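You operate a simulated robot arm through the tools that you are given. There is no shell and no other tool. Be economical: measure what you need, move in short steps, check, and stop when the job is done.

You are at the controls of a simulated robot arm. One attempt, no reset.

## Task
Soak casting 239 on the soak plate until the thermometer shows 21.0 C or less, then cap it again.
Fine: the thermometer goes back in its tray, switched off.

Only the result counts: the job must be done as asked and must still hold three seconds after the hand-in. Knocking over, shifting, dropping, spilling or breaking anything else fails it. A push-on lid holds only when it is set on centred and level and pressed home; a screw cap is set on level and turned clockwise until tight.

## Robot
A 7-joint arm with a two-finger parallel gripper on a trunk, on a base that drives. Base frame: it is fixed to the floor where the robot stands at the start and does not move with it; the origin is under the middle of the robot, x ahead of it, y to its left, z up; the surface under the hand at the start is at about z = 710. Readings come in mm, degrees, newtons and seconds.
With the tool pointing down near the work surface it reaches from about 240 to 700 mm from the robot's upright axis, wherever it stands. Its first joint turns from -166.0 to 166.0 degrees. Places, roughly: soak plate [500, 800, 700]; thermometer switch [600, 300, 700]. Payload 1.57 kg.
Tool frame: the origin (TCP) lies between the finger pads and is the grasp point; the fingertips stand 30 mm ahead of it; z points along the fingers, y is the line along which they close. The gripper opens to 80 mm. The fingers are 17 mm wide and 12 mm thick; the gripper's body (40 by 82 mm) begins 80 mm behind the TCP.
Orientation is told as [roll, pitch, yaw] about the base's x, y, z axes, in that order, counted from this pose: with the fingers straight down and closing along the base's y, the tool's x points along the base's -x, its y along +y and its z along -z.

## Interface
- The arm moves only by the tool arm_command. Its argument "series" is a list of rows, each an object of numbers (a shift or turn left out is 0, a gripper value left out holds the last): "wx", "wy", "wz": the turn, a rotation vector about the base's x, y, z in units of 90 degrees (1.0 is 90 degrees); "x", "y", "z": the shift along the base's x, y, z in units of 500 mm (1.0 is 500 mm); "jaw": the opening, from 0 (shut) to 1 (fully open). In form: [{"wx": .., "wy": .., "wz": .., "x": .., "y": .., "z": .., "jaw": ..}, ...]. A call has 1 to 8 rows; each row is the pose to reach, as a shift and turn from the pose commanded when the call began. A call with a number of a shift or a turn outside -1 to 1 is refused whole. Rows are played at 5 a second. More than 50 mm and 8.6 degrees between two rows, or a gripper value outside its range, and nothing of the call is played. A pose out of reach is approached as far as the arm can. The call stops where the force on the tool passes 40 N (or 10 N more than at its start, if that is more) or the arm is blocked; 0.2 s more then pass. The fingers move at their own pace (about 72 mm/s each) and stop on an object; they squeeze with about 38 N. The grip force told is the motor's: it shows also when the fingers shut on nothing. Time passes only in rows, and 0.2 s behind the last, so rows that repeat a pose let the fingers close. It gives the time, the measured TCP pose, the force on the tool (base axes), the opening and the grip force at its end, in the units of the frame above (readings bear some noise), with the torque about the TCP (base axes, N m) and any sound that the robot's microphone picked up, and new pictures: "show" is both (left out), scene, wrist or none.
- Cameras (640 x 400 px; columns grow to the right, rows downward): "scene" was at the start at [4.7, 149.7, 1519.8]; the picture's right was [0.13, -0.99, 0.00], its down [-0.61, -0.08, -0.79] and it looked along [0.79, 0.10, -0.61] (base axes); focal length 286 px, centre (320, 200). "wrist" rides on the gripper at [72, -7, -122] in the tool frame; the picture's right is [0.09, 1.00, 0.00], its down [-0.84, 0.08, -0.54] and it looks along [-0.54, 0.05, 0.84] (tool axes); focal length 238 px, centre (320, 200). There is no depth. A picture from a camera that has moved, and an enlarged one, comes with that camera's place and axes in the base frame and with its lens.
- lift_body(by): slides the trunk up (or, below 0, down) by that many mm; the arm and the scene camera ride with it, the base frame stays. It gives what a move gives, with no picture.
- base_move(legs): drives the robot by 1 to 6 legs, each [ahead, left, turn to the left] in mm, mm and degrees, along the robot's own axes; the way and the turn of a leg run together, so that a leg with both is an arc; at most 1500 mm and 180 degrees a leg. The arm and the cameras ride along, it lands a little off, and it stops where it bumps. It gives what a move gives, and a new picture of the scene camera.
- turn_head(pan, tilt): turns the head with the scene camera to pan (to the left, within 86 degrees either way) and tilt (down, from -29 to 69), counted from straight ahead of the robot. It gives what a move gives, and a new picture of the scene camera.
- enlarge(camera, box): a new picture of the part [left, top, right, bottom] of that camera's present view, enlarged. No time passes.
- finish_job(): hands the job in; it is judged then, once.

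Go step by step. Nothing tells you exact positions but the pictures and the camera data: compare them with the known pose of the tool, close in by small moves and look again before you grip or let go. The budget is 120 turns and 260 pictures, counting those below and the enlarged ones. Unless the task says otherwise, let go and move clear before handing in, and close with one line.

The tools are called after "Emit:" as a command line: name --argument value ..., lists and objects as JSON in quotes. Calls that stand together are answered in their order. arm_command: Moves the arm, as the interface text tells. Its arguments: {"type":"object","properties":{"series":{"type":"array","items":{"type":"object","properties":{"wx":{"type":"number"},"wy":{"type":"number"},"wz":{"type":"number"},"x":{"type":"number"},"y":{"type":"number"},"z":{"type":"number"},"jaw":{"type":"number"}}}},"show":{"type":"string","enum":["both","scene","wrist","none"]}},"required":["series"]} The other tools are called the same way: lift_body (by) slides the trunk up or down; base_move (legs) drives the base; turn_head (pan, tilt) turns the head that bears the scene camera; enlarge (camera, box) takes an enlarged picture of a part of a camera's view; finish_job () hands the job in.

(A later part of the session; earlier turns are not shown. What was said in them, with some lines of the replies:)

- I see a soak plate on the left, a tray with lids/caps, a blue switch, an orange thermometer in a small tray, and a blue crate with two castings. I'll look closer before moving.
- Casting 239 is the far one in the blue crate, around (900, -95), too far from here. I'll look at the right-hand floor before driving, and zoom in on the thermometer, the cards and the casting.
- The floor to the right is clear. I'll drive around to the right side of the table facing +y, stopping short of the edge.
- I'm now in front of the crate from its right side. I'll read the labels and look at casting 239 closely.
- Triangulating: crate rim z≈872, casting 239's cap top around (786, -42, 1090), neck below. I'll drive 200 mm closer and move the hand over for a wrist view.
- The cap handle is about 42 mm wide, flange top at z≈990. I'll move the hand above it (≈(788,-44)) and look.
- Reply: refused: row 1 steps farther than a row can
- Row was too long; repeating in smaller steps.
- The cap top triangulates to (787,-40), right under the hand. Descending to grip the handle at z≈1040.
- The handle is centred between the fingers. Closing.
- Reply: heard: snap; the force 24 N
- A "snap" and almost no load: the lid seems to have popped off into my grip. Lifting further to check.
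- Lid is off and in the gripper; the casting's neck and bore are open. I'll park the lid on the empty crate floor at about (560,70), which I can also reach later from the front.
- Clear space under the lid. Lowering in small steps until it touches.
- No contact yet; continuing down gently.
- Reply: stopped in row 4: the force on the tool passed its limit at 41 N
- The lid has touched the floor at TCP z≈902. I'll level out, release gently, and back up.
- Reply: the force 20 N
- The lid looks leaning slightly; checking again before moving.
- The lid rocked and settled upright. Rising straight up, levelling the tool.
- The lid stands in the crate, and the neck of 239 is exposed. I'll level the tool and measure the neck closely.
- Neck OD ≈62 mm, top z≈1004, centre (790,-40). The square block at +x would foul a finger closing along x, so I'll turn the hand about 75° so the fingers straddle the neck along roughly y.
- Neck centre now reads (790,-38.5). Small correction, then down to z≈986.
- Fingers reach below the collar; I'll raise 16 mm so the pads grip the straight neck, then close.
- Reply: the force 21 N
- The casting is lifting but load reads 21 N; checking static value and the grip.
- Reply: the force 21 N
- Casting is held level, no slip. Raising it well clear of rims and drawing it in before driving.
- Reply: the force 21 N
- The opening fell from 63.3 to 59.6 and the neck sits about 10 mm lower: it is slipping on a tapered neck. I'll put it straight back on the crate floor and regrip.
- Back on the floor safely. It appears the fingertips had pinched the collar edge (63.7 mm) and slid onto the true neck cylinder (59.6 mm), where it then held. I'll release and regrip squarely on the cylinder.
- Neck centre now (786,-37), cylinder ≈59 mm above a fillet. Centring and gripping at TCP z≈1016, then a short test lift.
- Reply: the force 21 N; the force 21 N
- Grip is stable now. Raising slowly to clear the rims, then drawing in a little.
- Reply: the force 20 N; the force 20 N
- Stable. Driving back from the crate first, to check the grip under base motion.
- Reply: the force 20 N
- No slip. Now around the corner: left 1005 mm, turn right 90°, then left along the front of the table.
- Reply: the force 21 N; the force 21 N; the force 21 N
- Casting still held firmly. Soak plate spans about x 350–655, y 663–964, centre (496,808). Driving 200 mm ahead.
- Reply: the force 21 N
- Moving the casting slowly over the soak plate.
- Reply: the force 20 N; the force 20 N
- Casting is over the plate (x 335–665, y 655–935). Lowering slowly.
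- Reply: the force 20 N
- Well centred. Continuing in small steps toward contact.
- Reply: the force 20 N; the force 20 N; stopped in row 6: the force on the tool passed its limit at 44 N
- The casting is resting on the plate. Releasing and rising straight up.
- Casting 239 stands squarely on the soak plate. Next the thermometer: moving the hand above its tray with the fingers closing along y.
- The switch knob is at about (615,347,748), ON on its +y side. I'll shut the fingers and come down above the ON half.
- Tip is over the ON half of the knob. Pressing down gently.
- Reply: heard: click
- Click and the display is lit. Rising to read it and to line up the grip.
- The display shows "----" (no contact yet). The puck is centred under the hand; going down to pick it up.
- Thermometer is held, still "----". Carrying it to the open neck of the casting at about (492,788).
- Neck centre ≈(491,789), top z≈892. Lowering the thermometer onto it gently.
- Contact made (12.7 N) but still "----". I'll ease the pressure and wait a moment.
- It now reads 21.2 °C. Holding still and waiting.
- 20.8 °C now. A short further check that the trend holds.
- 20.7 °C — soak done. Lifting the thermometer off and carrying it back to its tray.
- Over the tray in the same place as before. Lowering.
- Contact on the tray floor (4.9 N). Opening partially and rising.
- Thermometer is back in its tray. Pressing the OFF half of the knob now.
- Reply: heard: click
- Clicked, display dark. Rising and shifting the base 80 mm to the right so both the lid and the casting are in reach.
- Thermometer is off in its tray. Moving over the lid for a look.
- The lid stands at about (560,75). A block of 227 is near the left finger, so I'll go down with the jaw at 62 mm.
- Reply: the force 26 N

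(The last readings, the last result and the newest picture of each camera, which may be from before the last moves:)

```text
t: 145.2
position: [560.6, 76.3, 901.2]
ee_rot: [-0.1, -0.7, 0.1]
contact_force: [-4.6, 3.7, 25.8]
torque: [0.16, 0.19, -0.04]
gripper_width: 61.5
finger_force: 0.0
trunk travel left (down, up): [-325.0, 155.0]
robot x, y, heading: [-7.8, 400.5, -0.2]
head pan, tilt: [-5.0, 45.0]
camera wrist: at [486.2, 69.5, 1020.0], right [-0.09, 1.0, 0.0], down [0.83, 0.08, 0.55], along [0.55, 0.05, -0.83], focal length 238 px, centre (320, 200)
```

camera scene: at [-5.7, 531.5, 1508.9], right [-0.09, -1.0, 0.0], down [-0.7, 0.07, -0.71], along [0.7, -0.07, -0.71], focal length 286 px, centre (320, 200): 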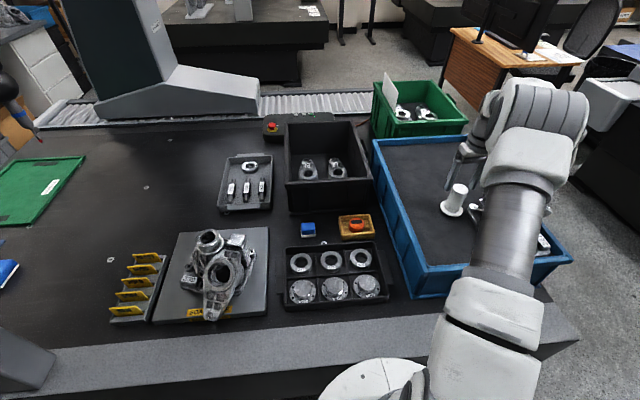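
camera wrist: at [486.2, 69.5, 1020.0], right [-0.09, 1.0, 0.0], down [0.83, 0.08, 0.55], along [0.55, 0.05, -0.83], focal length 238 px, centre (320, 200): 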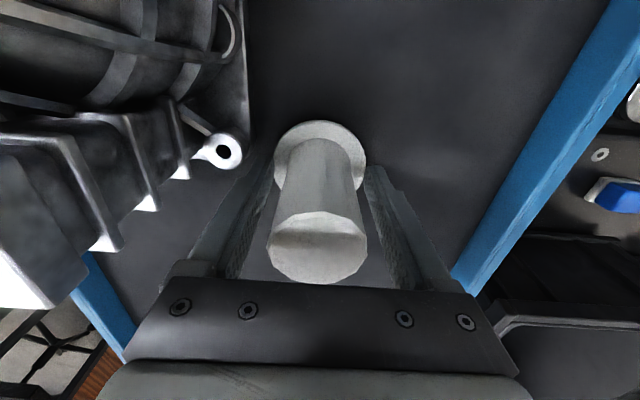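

The fingertips met the lid's flange (it is 64 mm wide). Raising 7 mm and closing on the handle.

Emit:
arm_command --series '[{"z": 0.016}, {"z": 0.016}, {"z": 0.016, "jaw": 0}, {"z": 0.016, "jaw": 0}, {"z": 0.016, "jaw": 0}]' --show "wrist"

Emit:
arm_command --series '[{"z": 0.03}, {"z": 0.1}, {"z": 0.19}, {"z": 0.28}, {"z": 0.37}, {"z": 0.4}, {"z": 0.4}]' --show "both"

```text
t: 146.4
position: [560.8, 76.2, 903.9]
ee_rot: [0.0, -0.4, -0.1]
contact_force: [0.4, -0.9, 0.3]
torque: [-0.01, -0.01, 0.01]
gripper_width: 40.4
finger_force: 37.9
trunk travel left (down, up): [-325.0, 155.0]
robot x, y, heading: [-5.4, 398.6, -0.4]
head pan, tilt: [-5.0, 45.0]
camera wrist: at [487.5, 69.0, 1024.5], right [-0.09, 1.0, 0.0], down [0.83, 0.08, 0.55], along [0.54, 0.05, -0.84], focal length 238 px, centre (320, 200)
```

wrist: 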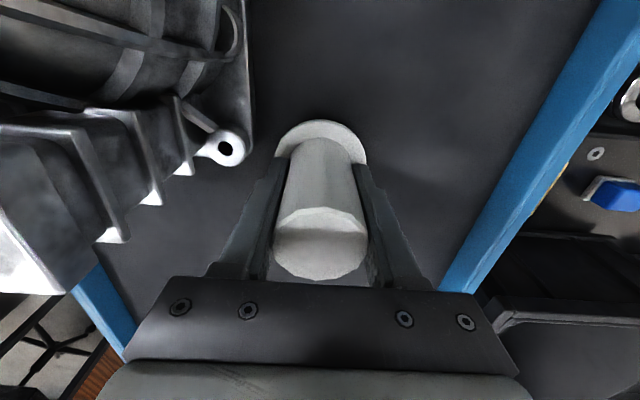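

```text
t: 148.0
position: [560.1, 75.4, 1103.2]
ee_rot: [0.0, -0.3, -0.1]
contact_force: [-0.3, 0.3, -0.2]
torque: [-0.04, -0.01, -0.04]
gripper_width: 40.5
finger_force: 38.1
trunk travel left (down, up): [-325.0, 155.0]
robot x, y, heading: [-6.9, 400.5, -0.4]
head pan, tilt: [-5.0, 45.0]
camera scene: at [-5.8, 531.5, 1508.9], right [-0.09, -1.0, 0.0], down [-0.7, 0.07, -0.71], along [0.7, -0.07, -0.71], focal length 286 px, centre (320, 200)
camera wrist: at [486.9, 68.8, 1223.4], right [-0.09, 1.0, 0.0], down [0.83, 0.08, 0.55], along [0.54, 0.05, -0.84], focal length 238 px, centre (320, 200)
```

scene: 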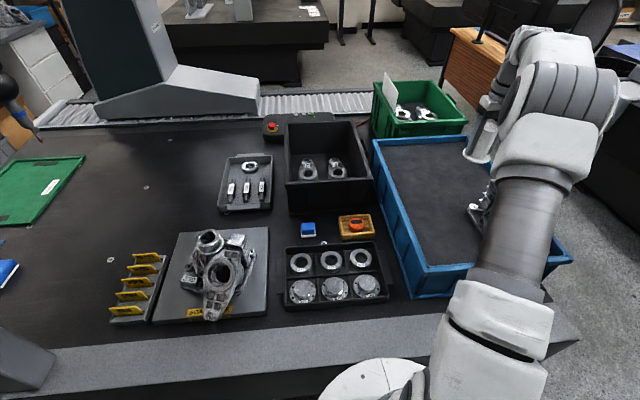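
wrist: 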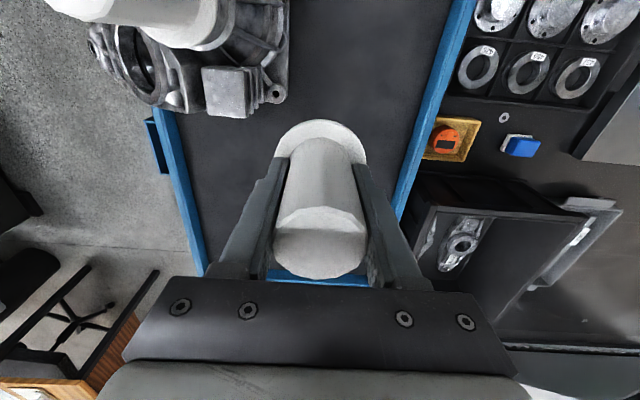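

Lid in hand and clear of everything. Carrying it across to above the casting.

Emit:
arm_command --series '[{"x": -0.008, "y": 0.09}, {"x": -0.016, "y": 0.18}, {"x": -0.025, "y": 0.27}, {"x": -0.034, "y": 0.36}, {"x": -0.043, "y": 0.45}, {"x": -0.052, "y": 0.54}, {"x": -0.061, "y": 0.63}, {"x": -0.07, "y": 0.72}]' --show "none"

Emit:
turn_head --pan 15 --tilt 45

Emit:
arm_command --series '[{"x": -0.009, "y": 0.09}, {"x": -0.018, "y": 0.18}, {"x": -0.027, "y": 0.27}, {"x": -0.036, "y": 0.36}, {"x": -0.045, "y": 0.45}, {"x": -0.054, "y": 0.54}, {"x": -0.063, "y": 0.63}, {"x": -0.068, "y": 0.708}]' --show "both"

```text
t: 149.8
position: [527.6, 435.9, 1106.0]
ee_rot: [0.0, -0.3, 0.0]
contact_force: [0.2, 0.0, -0.9]
torque: [-0.02, -0.01, 0.03]
gripper_width: 40.3
finger_force: 38.0
trunk travel left (down, up): [-325.0, 155.0]
robot x, y, heading: [-4.2, 402.8, -0.3]
head pan, tilt: [-5.0, 45.0]
```

```text
t: 150.7
position: [526.3, 436.1, 1103.7]
ee_rot: [0.0, -0.3, 0.0]
contact_force: [-0.3, 0.9, -0.4]
torque: [0.05, -0.01, -0.02]
gripper_width: 40.6
finger_force: 37.9
trunk travel left (down, up): [-325.0, 155.0]
robot x, y, heading: [-6.3, 398.9, -0.2]
head pan, tilt: [15.0, 45.0]
camera scene: at [-8.1, 559.6, 1508.9], right [0.25, -0.97, 0.0], down [-0.68, -0.18, -0.71], along [0.68, 0.18, -0.71], focal length 286 px, centre (320, 200)
```

scene: 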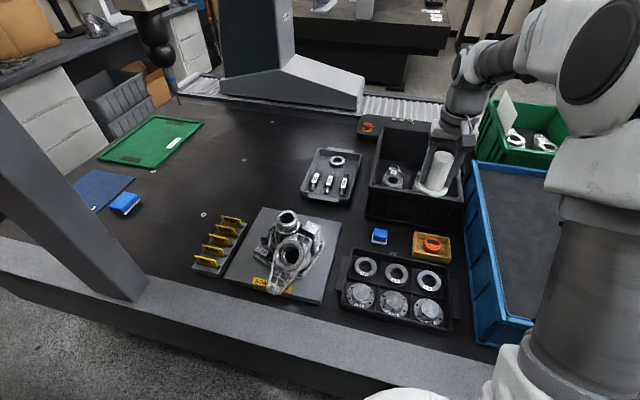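

```text
t: 152.5
position: [491.1, 789.5, 1104.4]
ee_rot: [0.0, -0.3, 0.0]
contact_force: [0.5, 0.0, 0.0]
torque: [0.0, 0.01, -0.03]
gripper_width: 40.7
finger_force: 37.9
trunk travel left (down, up): [-325.0, 155.0]
robot x, y, heading: [-4.9, 401.7, -0.2]
head pan, tilt: [15.0, 45.0]
camera scene: at [-8.0, 559.7, 1508.9], right [0.25, -0.97, 0.0], down [-0.68, -0.18, -0.71], along [0.68, 0.18, -0.71], focal length 286 px, centre (320, 200)
camera wrist: at [418.1, 782.7, 1224.8], right [-0.09, 1.0, 0.0], down [0.83, 0.08, 0.55], along [0.54, 0.05, -0.84], focal length 238 px, centre (320, 200)
```

scene: 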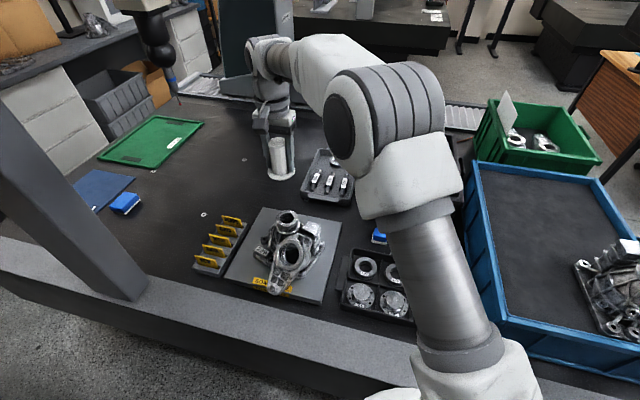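
wrist: 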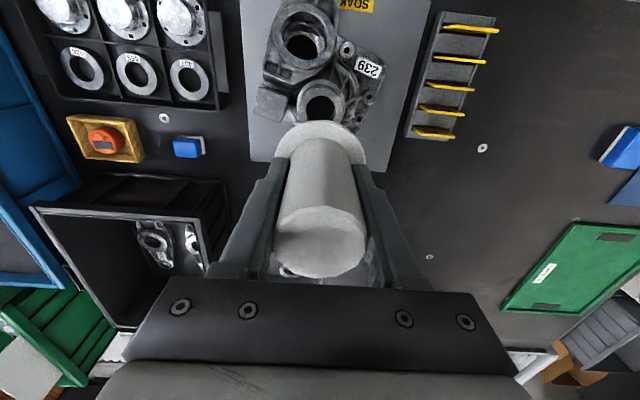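

Lowering to just above the neck to check alignment.

Emit:
arm_command --series '[{"z": -0.08}, {"z": -0.16}, {"z": -0.22}, {"z": -0.25}, {"z": -0.25}]' --show "none"

Emit:
enlarge --camera "scene" --box '[240, 140, 340, 270]'

Emit:
enlarge --camera "wrist" --box '[240, 50, 400, 180]'

```text
t: 153.7
position: [490.1, 789.3, 978.5]
ee_rot: [-0.1, -0.3, 0.1]
contact_force: [-0.4, 0.2, 0.7]
torque: [-0.02, -0.01, 0.02]
gripper_width: 40.5
finger_force: 37.3
trunk travel left (down, up): [-325.0, 155.0]
robot x, y, heading: [-4.2, 401.0, -0.2]
head pan, tilt: [15.0, 45.0]
```

```text
3.08 times, centred on (290, 205) of scene
camera zoom: at [-8.0, 559.7, 1508.9], right [0.25, -0.97, 0.0], down [-0.68, -0.18, -0.71], along [0.68, 0.18, -0.71], focal length 881 px, centre (412, 185)
```

zoom: 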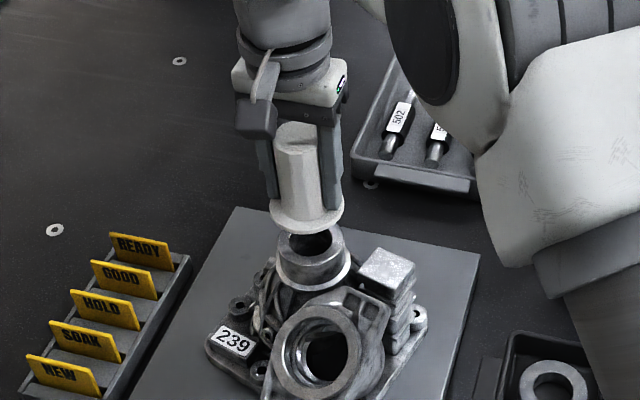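

```text
3.08 times, centred on (320, 115) of wrist
camera zoom: at [418.4, 783.0, 1099.1], right [-0.09, 1.0, 0.0], down [0.83, 0.08, 0.55], along [0.54, 0.05, -0.84], focal length 733 px, centre (320, 462)
```

zoom: 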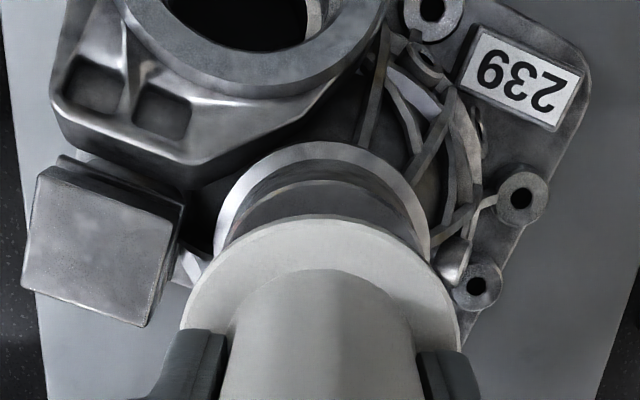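

Emit:
enlarge --camera "scene" --box '[270, 190, 310, 240]'

Emit:
enlarge --camera "wrist" --box '[275, 90, 365, 160]'

```text
8.00 times, centred on (290, 215) of scene
camera zoom: at [-8.0, 559.7, 1508.9], right [0.25, -0.97, 0.0], down [-0.68, -0.18, -0.71], along [0.68, 0.18, -0.71], focal length 2291 px, centre (560, 80)
```

zoom: 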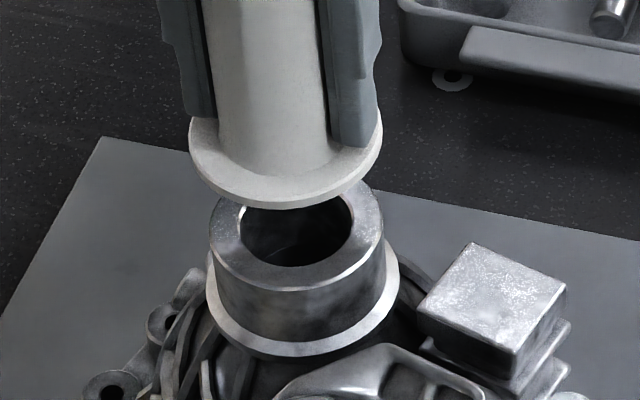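

```text
5.71 times, centred on (320, 125) of wrist
camera zoom: at [418.4, 783.0, 1099.1], right [-0.09, 1.0, 0.0], down [0.83, 0.08, 0.55], along [0.54, 0.05, -0.84], focal length 1362 px, centre (320, 629)
```

zoom: 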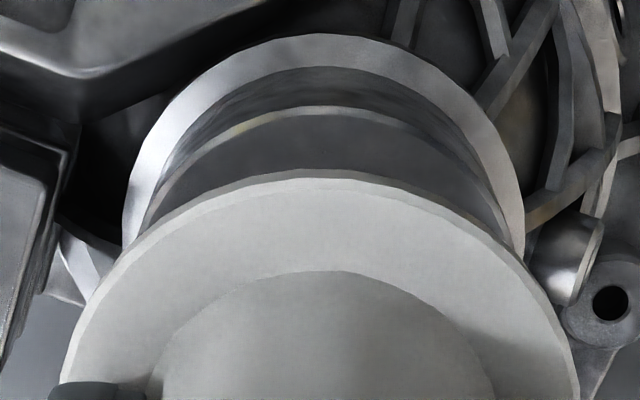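

The lid's bottom is about 42 mm below TCP; neck centre estimates ≈(491.5,789). Small correction and lower to ~10 mm above the neck.

Emit:
arm_command --series '[{"x": 0.002, "y": -0.001, "z": -0.03}, {"x": 0.002, "y": -0.001, "z": -0.06}, {"x": 0.002, "y": -0.001, "z": -0.074}, {"x": 0.002, "y": -0.001, "z": -0.074}]' --show "none"

Emit:
enlarge --camera "scene" --box '[270, 190, 310, 240]'

Emit:
enlarge --camera "wrist" --box '[275, 90, 365, 160]'

```text
t: 154.7
position: [490.7, 788.4, 942.0]
ee_rot: [0.1, -0.3, 0.1]
contact_force: [0.0, -0.8, 0.3]
torque: [0.0, 0.02, 0.01]
gripper_width: 40.7
finger_force: 37.9
trunk travel left (down, up): [-325.0, 155.0]
robot x, y, heading: [-3.0, 400.8, -0.2]
head pan, tilt: [15.0, 45.0]
```

```text
8.00 times, centred on (290, 215) of scene
camera zoom: at [-8.1, 559.7, 1508.9], right [0.25, -0.97, 0.0], down [-0.68, -0.18, -0.71], along [0.68, 0.18, -0.71], focal length 2291 px, centre (560, 80)
```

zoom: 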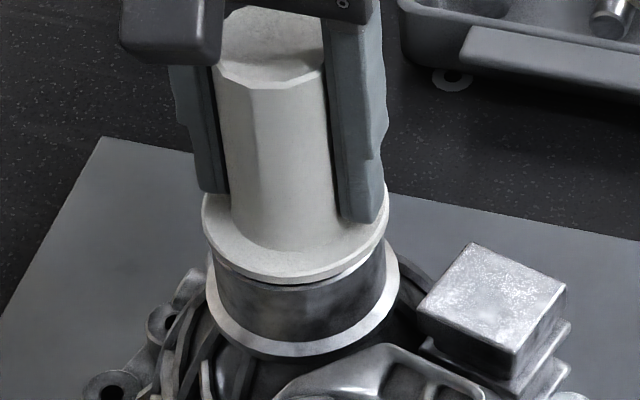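

```text
5.71 times, centred on (320, 125) of wrist
camera zoom: at [417.7, 782.4, 1061.7], right [-0.09, 1.0, 0.0], down [0.83, 0.08, 0.55], along [0.54, 0.05, -0.84], focal length 1362 px, centre (320, 629)
```

zoom: 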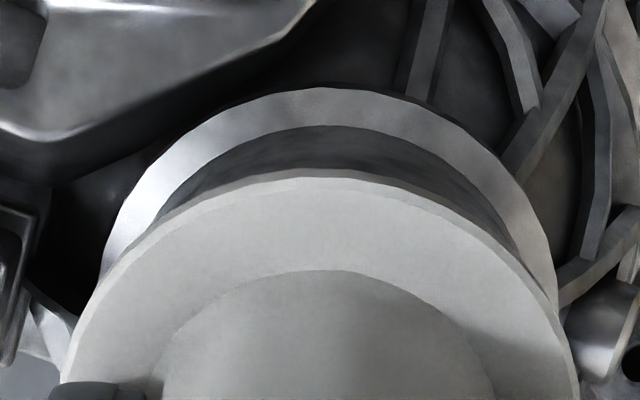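

Lid is well centred over the neck. Lowering onto it in small steps.

Emit:
arm_command --series '[{"z": -0.006}, {"z": -0.012}, {"z": -0.016}, {"z": -0.02}, {"z": -0.024}]' --show "none"

Emit:
enlarge --camera "scene" --box '[270, 190, 310, 240]'

```text
t: 155.9
position: [491.4, 788.0, 934.1]
ee_rot: [0.2, -0.5, 0.0]
contact_force: [-2.5, -1.0, 22.6]
torque: [-0.41, 0.37, -0.01]
gripper_width: 40.3
finger_force: 38.0
trunk travel left (down, up): [-325.0, 155.0]
robot x, y, heading: [-3.5, 396.3, -0.2]
head pan, tilt: [15.0, 45.0]
```

```text
8.00 times, centred on (290, 215) of scene
camera zoom: at [-9.7, 558.5, 1509.5], right [0.25, -0.97, 0.0], down [-0.68, -0.18, -0.71], along [0.68, 0.18, -0.71], focal length 2291 px, centre (560, 80)
```

zoom: 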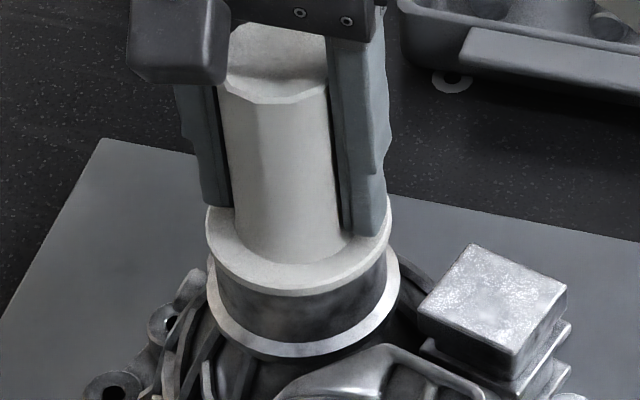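

Contact at 22 N, lid flat on the neck, no snap yet. Pressing further.

Emit:
arm_command --series '[{"z": -0.004}, {"z": -0.008}, {"z": -0.012}, {"z": -0.016}, {"z": -0.02}, {"z": -0.024}]' --show "none"

Emit:
enlarge --camera "scene" --box '[270, 190, 310, 240]'

```text
t: 156.5
position: [492.8, 788.2, 932.8]
ee_rot: [0.4, -0.9, 0.0]
contact_force: [-1.4, -1.8, 14.2]
torque: [-0.39, 0.22, -0.03]
gripper_width: 40.5
finger_force: 38.0
trunk travel left (down, up): [-325.0, 155.0]
robot x, y, heading: [-6.5, 398.9, -0.5]
head pan, tilt: [15.0, 45.0]
stopped in row 3: the force on the tool passed its limit at 41 N (the readings are from after the stop); the commanded pose is now the measured one
```

```text
8.00 times, centred on (290, 215) of scene
camera zoom: at [-9.4, 558.7, 1508.7], right [0.25, -0.97, 0.0], down [-0.68, -0.18, -0.71], along [0.68, 0.18, -0.71], focal length 2291 px, centre (560, 80)
```

zoom: 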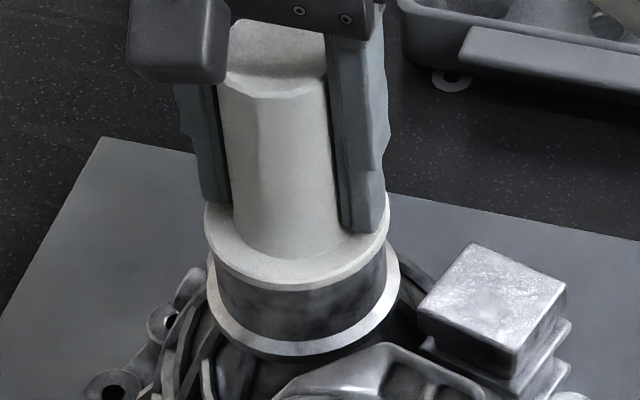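

No snap yet at 41 N. I'll level the tool and press again in finer increments.

Emit:
arm_command --series '[{"wx": -0.004, "wy": 0.01, "z": 0.002}, {"wx": -0.004, "wy": 0.01, "z": -0.002}, {"wx": -0.004, "wy": 0.01, "z": -0.004}, {"wx": -0.004, "wy": 0.01, "z": -0.005}]' --show "none"

```text
t: 157.5
position: [493.0, 790.3, 931.0]
ee_rot: [0.1, -0.1, 0.1]
contact_force: [1.8, 1.1, 30.0]
torque: [-0.35, -0.75, 0.02]
gripper_width: 40.4
finger_force: 37.8
trunk travel left (down, up): [-325.0, 155.0]
robot x, y, heading: [-5.2, 395.9, -0.6]
head pan, tilt: [15.0, 45.0]
```

Emit:
arm_command --series '[{"z": -0.0008}, {"z": -0.0015}]' --show "none"

Emit:
arm_command --series '[{"z": -0.0008}, {"z": -0.0015}]' --show "none"

```text
t: 158.1
position: [493.3, 789.5, 930.3]
ee_rot: [0.1, 0.0, 0.0]
contact_force: [1.7, 4.4, 26.1]
torque: [0.04, -0.49, 0.02]
gripper_width: 40.6
finger_force: 37.8
trunk travel left (down, up): [-325.0, 155.0]
robot x, y, heading: [-5.4, 400.5, -0.3]
head pan, tilt: [15.0, 45.0]
```

```text
t: 158.7
position: [491.7, 789.1, 929.7]
ee_rot: [0.0, 0.0, 0.0]
contact_force: [-1.0, 2.9, 29.3]
torque: [-0.17, -0.26, -0.01]
gripper_width: 40.5
finger_force: 38.3
trunk travel left (down, up): [-325.0, 155.0]
robot x, y, heading: [-5.6, 402.1, -0.2]
head pan, tilt: [15.0, 45.0]
```

The fingers are beginning to slide on the handle, so I'll release and press on the lid's top with the shut fingers instead.

Emit:
arm_command --series '[{"z": 0.003}, {"z": 0.003, "jaw": 0.85}, {"z": 0.003, "jaw": 0.85}, {"z": 0.003, "jaw": 0.85}]' --show "none"

Emit:
arm_command --series '[{"z": 0.05}, {"z": 0.12}, {"z": 0.2}, {"z": 0.25}, {"z": 0.25, "jaw": 0}, {"z": 0.25, "jaw": 0}, {"z": 0.25, "jaw": 0}]' --show "both"

Emit:
enlarge --camera "scene" --box '[265, 180, 315, 240]'

Emit:
enlarge --camera "wrist" --box '[260, 70, 380, 190]'

```text
t: 159.7
position: [494.2, 786.5, 930.6]
ee_rot: [-0.1, 0.2, 0.1]
contact_force: [-1.2, -13.1, 21.8]
torque: [0.33, 0.02, -0.01]
gripper_width: 56.3
finger_force: 0.0
trunk travel left (down, up): [-325.0, 155.0]
robot x, y, heading: [-8.6, 400.8, -0.3]
head pan, tilt: [15.0, 45.0]
```

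```text
t: 161.3
position: [494.1, 788.0, 1054.5]
ee_rot: [0.0, 0.3, 0.0]
contact_force: [-0.1, 0.0, -0.8]
torque: [0.04, -0.01, -0.02]
gripper_width: 0.0
finger_force: 21.4
trunk travel left (down, up): [-325.0, 155.0]
robot x, y, heading: [-3.2, 404.2, -0.3]
head pan, tilt: [15.0, 45.0]
heard: snap
camera scene: at [-8.1, 559.7, 1508.9], right [0.25, -0.97, 0.0], down [-0.68, -0.18, -0.71], along [0.68, 0.18, -0.71], focal length 286 px, centre (320, 200)
camera wrist: at [421.6, 782.4, 1174.3], right [-0.09, 1.0, 0.0], down [0.84, 0.08, 0.54], along [0.54, 0.05, -0.84], focal length 238 px, centre (320, 200)
```

scene: 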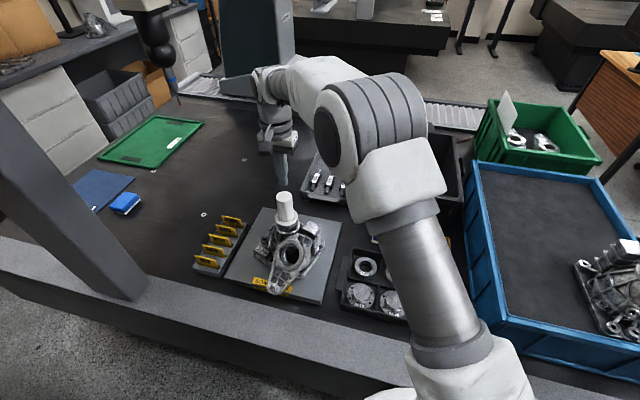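
wrist: 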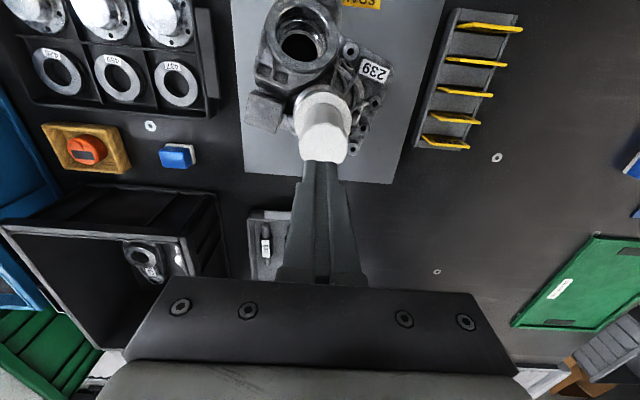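

```text
6.67 times, centred on (290, 210) of scene
camera zoom: at [-8.1, 559.7, 1508.9], right [0.25, -0.97, 0.0], down [-0.68, -0.18, -0.71], along [0.68, 0.18, -0.71], focal length 1909 px, centre (520, 133)
```

zoom: 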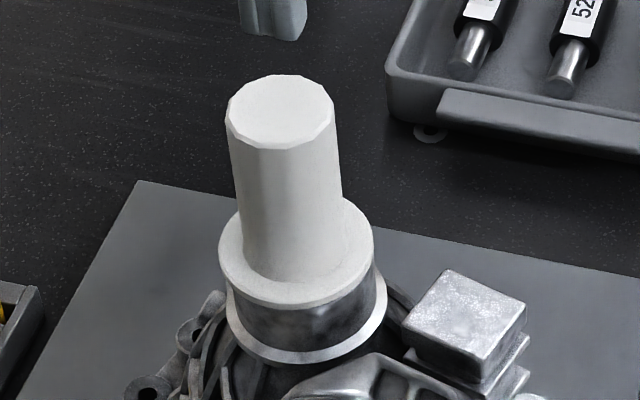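

```text
3.33 times, centred on (320, 130) of wrist
camera zoom: at [421.6, 782.4, 1174.3], right [-0.09, 1.0, 0.0], down [0.84, 0.08, 0.54], along [0.54, 0.05, -0.84], focal length 794 px, centre (320, 433)
```

zoom: 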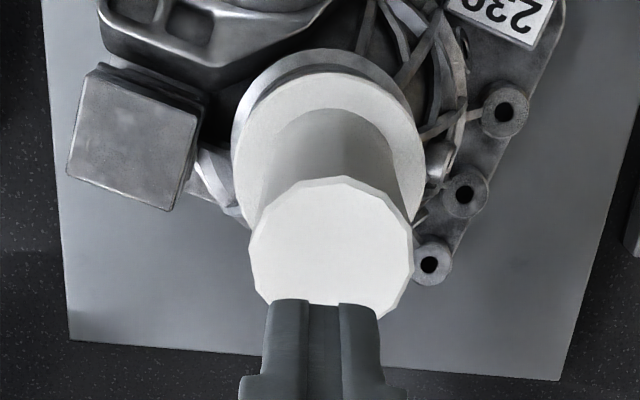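

A snap was heard around release; ambiguous whether it went on or popped. I'll press straight down on the top of the lid to be sure.

Emit:
arm_command --series '[{"x": -0.005, "y": 0.003, "wy": -0.003, "z": -0.04}, {"x": -0.005, "y": 0.003, "wy": -0.003, "z": -0.075}, {"x": -0.005, "y": 0.003, "wy": -0.003, "z": -0.082}, {"x": -0.005, "y": 0.003, "wy": -0.003, "z": -0.088}, {"x": -0.005, "y": 0.003, "wy": -0.003, "z": -0.094}, {"x": -0.005, "y": 0.003, "wy": -0.003, "z": -0.1}, {"x": -0.005, "y": 0.003, "wy": -0.003, "z": -0.106}]' --show "none"

Emit:
enlarge --camera "scene" --box '[265, 180, 315, 240]'

```text
t: 162.8
position: [491.7, 792.1, 1008.8]
ee_rot: [0.3, -0.6, 0.0]
contact_force: [-6.2, -5.5, 16.8]
torque: [-0.13, 0.22, 0.01]
gripper_width: 0.0
finger_force: 21.4
trunk travel left (down, up): [-325.0, 155.0]
robot x, y, heading: [-7.8, 401.2, -0.2]
head pan, tilt: [15.0, 45.0]
stopped in row 7: the force on the tool passed its limit at 43 N (the readings are from after the stop); the commanded pose is now the measured one
```

```text
6.67 times, centred on (290, 210) of scene
camera zoom: at [-10.1, 558.1, 1509.0], right [0.25, -0.97, 0.0], down [-0.68, -0.18, -0.71], along [0.69, 0.18, -0.71], focal length 1909 px, centre (520, 133)
```

zoom: 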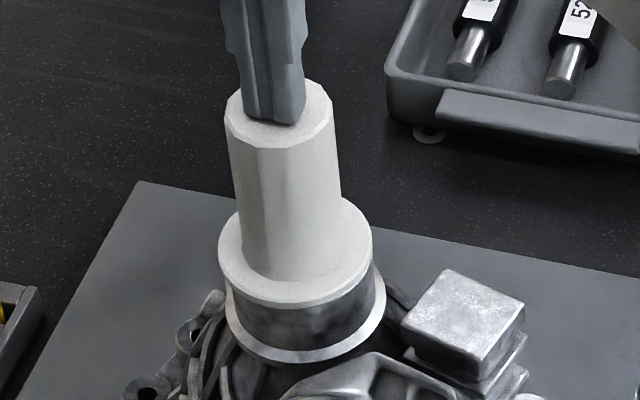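

No further snap. I'll test whether it is actually on: regrip the handle higher up and pull very gently.

Emit:
arm_command --series '[{"wx": -0.003, "wy": 0.007, "z": 0.04}, {"wx": -0.003, "wy": 0.007, "z": 0.06, "jaw": 0.85}, {"wx": -0.003, "wy": 0.007, "z": 0.06, "jaw": 0.85}, {"wx": -0.003, "wy": 0.007, "z": 0.06, "jaw": 0.85}, {"wx": -0.003, "wy": 0.007, "y": -0.002, "z": 0.0}, {"wx": -0.003, "wy": 0.007, "y": -0.002, "z": -0.07}, {"wx": -0.003, "wy": 0.007, "y": -0.002, "z": -0.128}, {"wx": -0.003, "wy": 0.007, "y": -0.002, "z": -0.128}]' --show "wrist"

```text
t: 164.6
position: [492.0, 792.0, 942.0]
ee_rot: [-0.2, 0.2, 0.0]
contact_force: [0.5, 0.2, 0.9]
torque: [0.0, 0.02, 0.01]
gripper_width: 68.1
finger_force: 0.0
trunk travel left (down, up): [-325.0, 155.0]
robot x, y, heading: [-8.2, 400.2, -0.4]
head pan, tilt: [15.0, 45.0]
camera wrist: at [421.0, 785.7, 1062.6], right [-0.09, 1.0, 0.0], down [0.84, 0.08, 0.54], along [0.54, 0.05, -0.84], focal length 238 px, centre (320, 200)
```

wrist: 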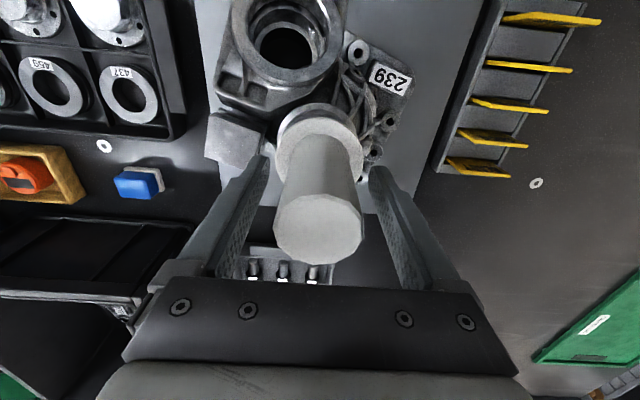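

Emit:
enlarge --camera "wrist" --box '[265, 80, 375, 170]'

Emit:
enlarge --camera "scene" --box '[270, 200, 310, 235]'

```text
4.44 times, centred on (320, 125) of wrist
camera zoom: at [421.0, 785.7, 1062.6], right [-0.09, 1.0, 0.0], down [0.84, 0.08, 0.54], along [0.54, 0.05, -0.84], focal length 1059 px, centre (320, 533)
```

zoom: 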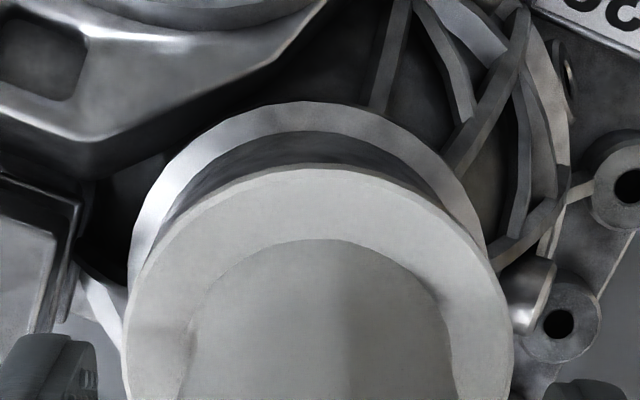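

```text
11.43 times, centred on (290, 218) of scene
camera zoom: at [-8.1, 559.7, 1508.9], right [0.25, -0.97, 0.0], down [-0.68, -0.18, -0.71], along [0.68, 0.18, -0.71], focal length 3273 px, centre (663, 0)
```

zoom: 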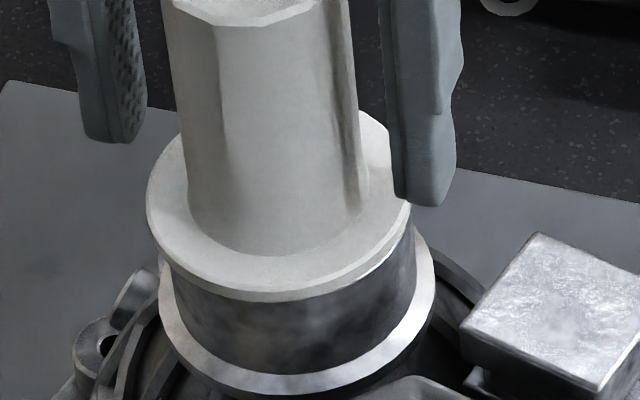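

The lid sits about 2 mm off toward +y, so it isn't home. Regripping, lifting 5 mm, shifting back to centre.

Emit:
arm_command --series '[{"jaw": 0}, {"jaw": 0}, {"jaw": 0}, {"jaw": 0, "z": 0.004}, {"jaw": 0, "z": 0.012}, {"jaw": 0, "z": 0.012, "y": -0.007, "x": -0.001}, {"jaw": 0, "z": 0.012, "y": -0.007, "x": -0.001}]' --show "none"

Emit:
enlarge --camera "scene" --box '[270, 200, 310, 235]'

Emit:
enlarge --camera "wrist" --box '[265, 80, 375, 170]'

```text
t: 166.2
position: [493.0, 788.4, 948.3]
ee_rot: [-0.1, 0.2, 0.1]
contact_force: [-0.5, 0.7, 0.6]
torque: [-0.01, 0.02, -0.02]
gripper_width: 40.9
finger_force: 38.1
trunk travel left (down, up): [-325.0, 155.0]
robot x, y, heading: [-5.8, 401.4, -0.3]
head pan, tilt: [15.0, 45.0]
heard: snap
```

```text
11.43 times, centred on (290, 218) of scene
camera zoom: at [-8.2, 559.6, 1508.9], right [0.25, -0.97, 0.0], down [-0.68, -0.18, -0.71], along [0.68, 0.18, -0.71], focal length 3273 px, centre (663, 0)
```

zoom: 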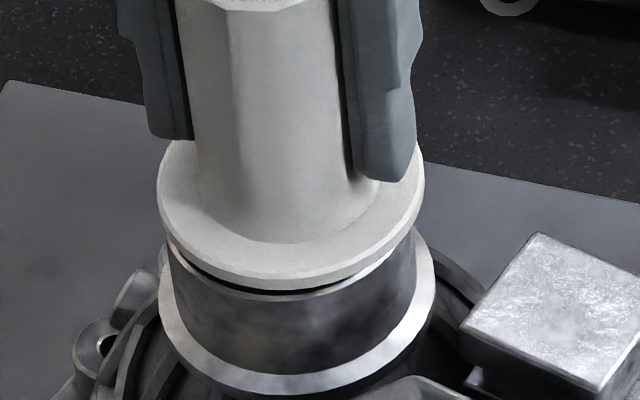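

```text
4.44 times, centred on (320, 125) of wrist
camera zoom: at [420.2, 781.4, 1069.6], right [-0.09, 1.0, 0.0], down [0.84, 0.08, 0.54], along [0.54, 0.05, -0.84], focal length 1059 px, centre (320, 533)
```

zoom: 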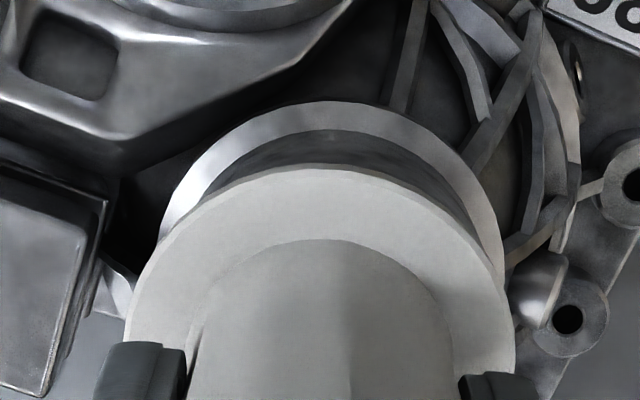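

A snap again as it came off — so it had latched before, slightly off-centre. Now centring better (+1 mm x, +1 mm y) and pressing on again.

Emit:
arm_command --series '[{"x": 0.002, "y": 0.002}, {"x": 0.002, "y": 0.002, "wy": -0.002, "z": -0.006}, {"x": 0.002, "y": 0.002, "wy": -0.002, "z": -0.012}, {"x": 0.002, "y": 0.002, "wy": -0.002, "z": -0.016}, {"x": 0.002, "y": 0.002, "wy": -0.002, "z": -0.02}, {"x": 0.002, "y": 0.002, "wy": -0.002, "z": -0.022}]' --show "none"

Emit:
enlarge --camera "scene" --box '[270, 200, 310, 235]'

```text
t: 167.6
position: [492.4, 789.5, 940.7]
ee_rot: [0.2, -0.3, 0.2]
contact_force: [-1.3, 1.9, 28.1]
torque: [-0.4, 0.57, -0.01]
gripper_width: 40.6
finger_force: 38.1
trunk travel left (down, up): [-325.0, 155.0]
robot x, y, heading: [-6.6, 398.6, -0.3]
head pan, tilt: [15.0, 45.0]
```

```text
11.43 times, centred on (290, 218) of scene
camera zoom: at [-10.0, 558.5, 1509.5], right [0.25, -0.97, 0.0], down [-0.68, -0.18, -0.71], along [0.69, 0.18, -0.71], focal length 3273 px, centre (663, 0)
```

zoom: 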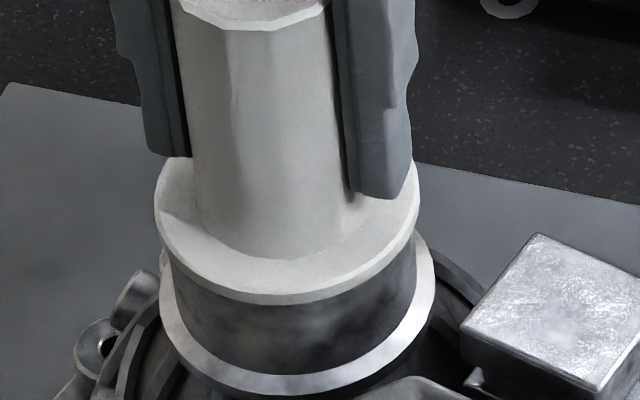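

Now centred within half a millimetre and pressed at 28 N. Unloading most of the force and releasing.

Emit:
arm_command --series '[{"z": 0.004}, {"z": 0.004}, {"z": 0.004, "jaw": 0.8}, {"z": 0.004, "jaw": 0.85}, {"z": 0.004, "jaw": 0.85}]' --show "none"

Emit:
enlarge --camera "scene" --box '[270, 200, 310, 235]'

```text
t: 168.8
position: [493.0, 788.6, 939.3]
ee_rot: [-0.1, 0.1, 0.0]
contact_force: [0.6, -0.7, -0.6]
torque: [0.01, -0.01, 0.01]
gripper_width: 68.2
finger_force: 0.0
trunk travel left (down, up): [-325.0, 155.0]
robot x, y, heading: [-4.6, 400.0, -0.6]
head pan, tilt: [15.0, 45.0]
heard: snap
```

```text
11.43 times, centred on (290, 218) of scene
camera zoom: at [-8.2, 559.6, 1508.9], right [0.25, -0.97, 0.0], down [-0.68, -0.18, -0.71], along [0.68, 0.18, -0.71], focal length 3273 px, centre (663, 0)
```

zoom: 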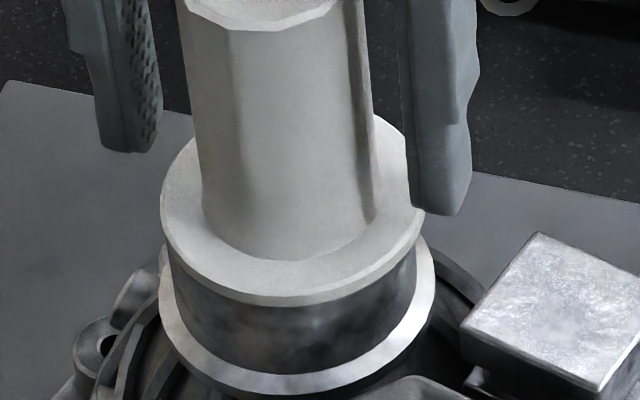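

Snapped on at release, well centred this time. Rising clear, then a light confirming press on the top.

Emit:
arm_command --series '[{"z": 0.04}, {"z": 0.12}, {"z": 0.2}, {"z": 0.22, "jaw": 0}, {"z": 0.22, "jaw": 0}, {"z": 0.22, "jaw": 0}]' --show "wrist"

Emit:
arm_command --series '[{"z": -0.04}, {"z": -0.066}, {"z": -0.074}, {"z": -0.08}, {"z": -0.084}]' --show "none"

```text
t: 170.2
position: [492.0, 788.4, 1050.8]
ee_rot: [-0.1, -0.1, 0.0]
contact_force: [0.5, -0.3, 0.5]
torque: [-0.04, 0.01, 0.04]
gripper_width: 0.1
finger_force: 21.8
trunk travel left (down, up): [-325.0, 155.0]
robot x, y, heading: [-5.8, 402.2, -0.0]
head pan, tilt: [15.0, 45.0]
camera wrist: at [420.1, 781.8, 1171.9], right [-0.09, 1.0, 0.0], down [0.84, 0.08, 0.54], along [0.54, 0.05, -0.84], focal length 238 px, centre (320, 200)
```

wrist: 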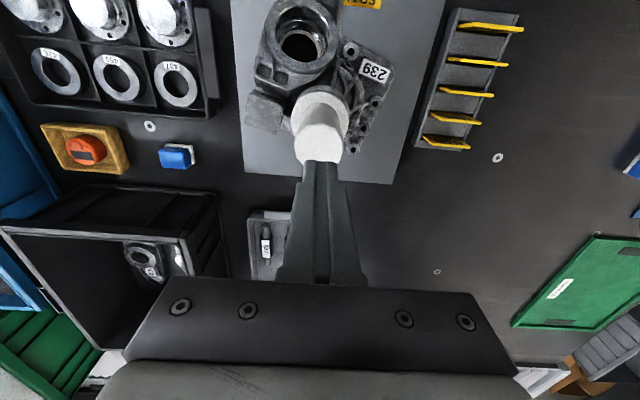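

```text
t: 171.4
position: [492.7, 787.7, 1009.7]
ee_rot: [-0.1, -0.2, -0.1]
contact_force: [-0.2, -1.7, 9.7]
torque: [-0.06, 0.02, 0.09]
gripper_width: 0.0
finger_force: 21.5
trunk travel left (down, up): [-325.0, 155.0]
robot x, y, heading: [-7.4, 398.7, -0.4]
head pan, tilt: [15.0, 45.0]
```

Emit:
arm_command --series '[{"z": -0.003}, {"z": -0.006}, {"z": -0.008}]' --show "none"

Emit:
arm_command --series '[{"z": 0.04}, {"z": 0.13}, {"z": 0.22}, {"z": 0.22, "x": -0.03, "y": -0.09}, {"z": 0.22, "x": -0.06, "y": -0.18}, {"z": 0.22, "x": -0.09, "y": -0.27}, {"z": 0.22, "x": -0.1, "y": -0.36}]' --show "both"

Emit:
enlarge --camera "scene" --box '[255, 180, 325, 250]'

Emit:
enlarge --camera "scene" --box '[400, 215, 470, 275]'

```text
t: 172.2
position: [491.8, 787.7, 1008.7]
ee_rot: [0.3, -0.4, 0.0]
contact_force: [-0.4, -0.2, 36.9]
torque: [-0.06, 0.07, 0.01]
gripper_width: 0.1
finger_force: 21.5
trunk travel left (down, up): [-325.0, 155.0]
robot x, y, heading: [-5.5, 398.2, -0.0]
head pan, tilt: [15.0, 45.0]
```

```text
t: 173.8
position: [442.1, 609.0, 1111.7]
ee_rot: [-0.1, 0.0, 0.2]
contact_force: [-0.7, 0.7, -0.7]
torque: [-0.02, -0.01, -0.02]
gripper_width: 0.3
finger_force: 20.7
trunk travel left (down, up): [-325.0, 155.0]
robot x, y, heading: [-4.6, 400.0, -0.4]
head pan, tilt: [15.0, 45.0]
camera scene: at [-8.3, 559.6, 1508.9], right [0.25, -0.97, 0.0], down [-0.68, -0.18, -0.71], along [0.68, 0.18, -0.71], focal length 286 px, centre (320, 200)
camera wrist: at [370.2, 602.4, 1232.1], right [-0.09, 1.0, 0.0], down [0.84, 0.08, 0.54], along [0.54, 0.05, -0.84], focal length 238 px, centre (320, 200)
```

scene: 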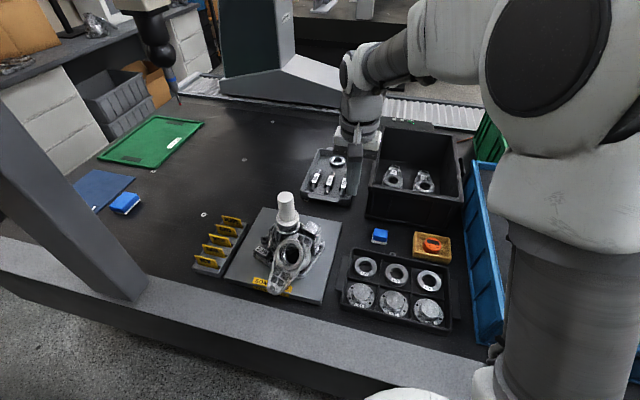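
wrist: 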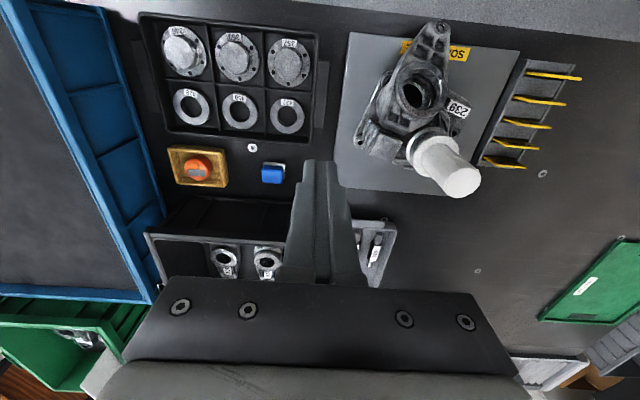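

```text
5.71 times, centred on (290, 215) of scene
camera zoom: at [-8.3, 559.6, 1508.9], right [0.25, -0.97, 0.0], down [-0.68, -0.18, -0.71], along [0.68, 0.18, -0.71], focal length 1636 px, centre (491, 114)
```

zoom: 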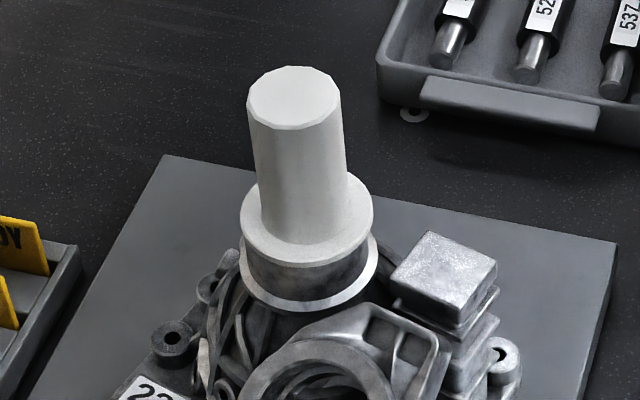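

```text
6.67 times, centred on (435, 245) of scene
camera zoom: at [-8.3, 559.6, 1508.9], right [0.25, -0.97, 0.0], down [-0.68, -0.18, -0.71], along [0.68, 0.18, -0.71], focal length 1909 px, centre (-447, -100)
```

zoom: 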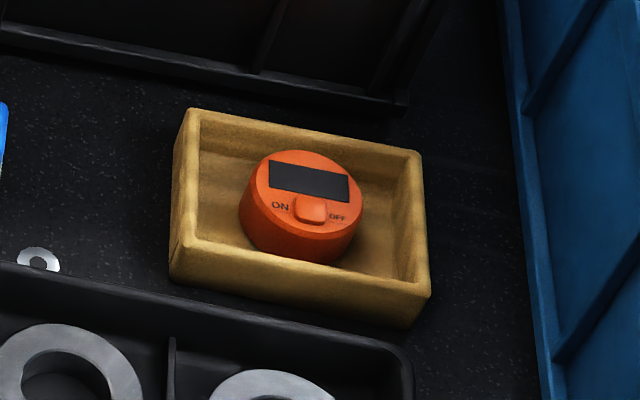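

The lid sits level and centred on casting 239 and took a 37 N press without moving. The thermometer is back in its tray with its display dark, and the hand is clear, so I'm handing in.

Emit:
finish_job

```text
The job is handed in.
```

I soaked casting 239 on the soak plate until the thermometer showed 20.7 °C, put its lid back on until it snapped, and returned the thermometer to its tray switched off.
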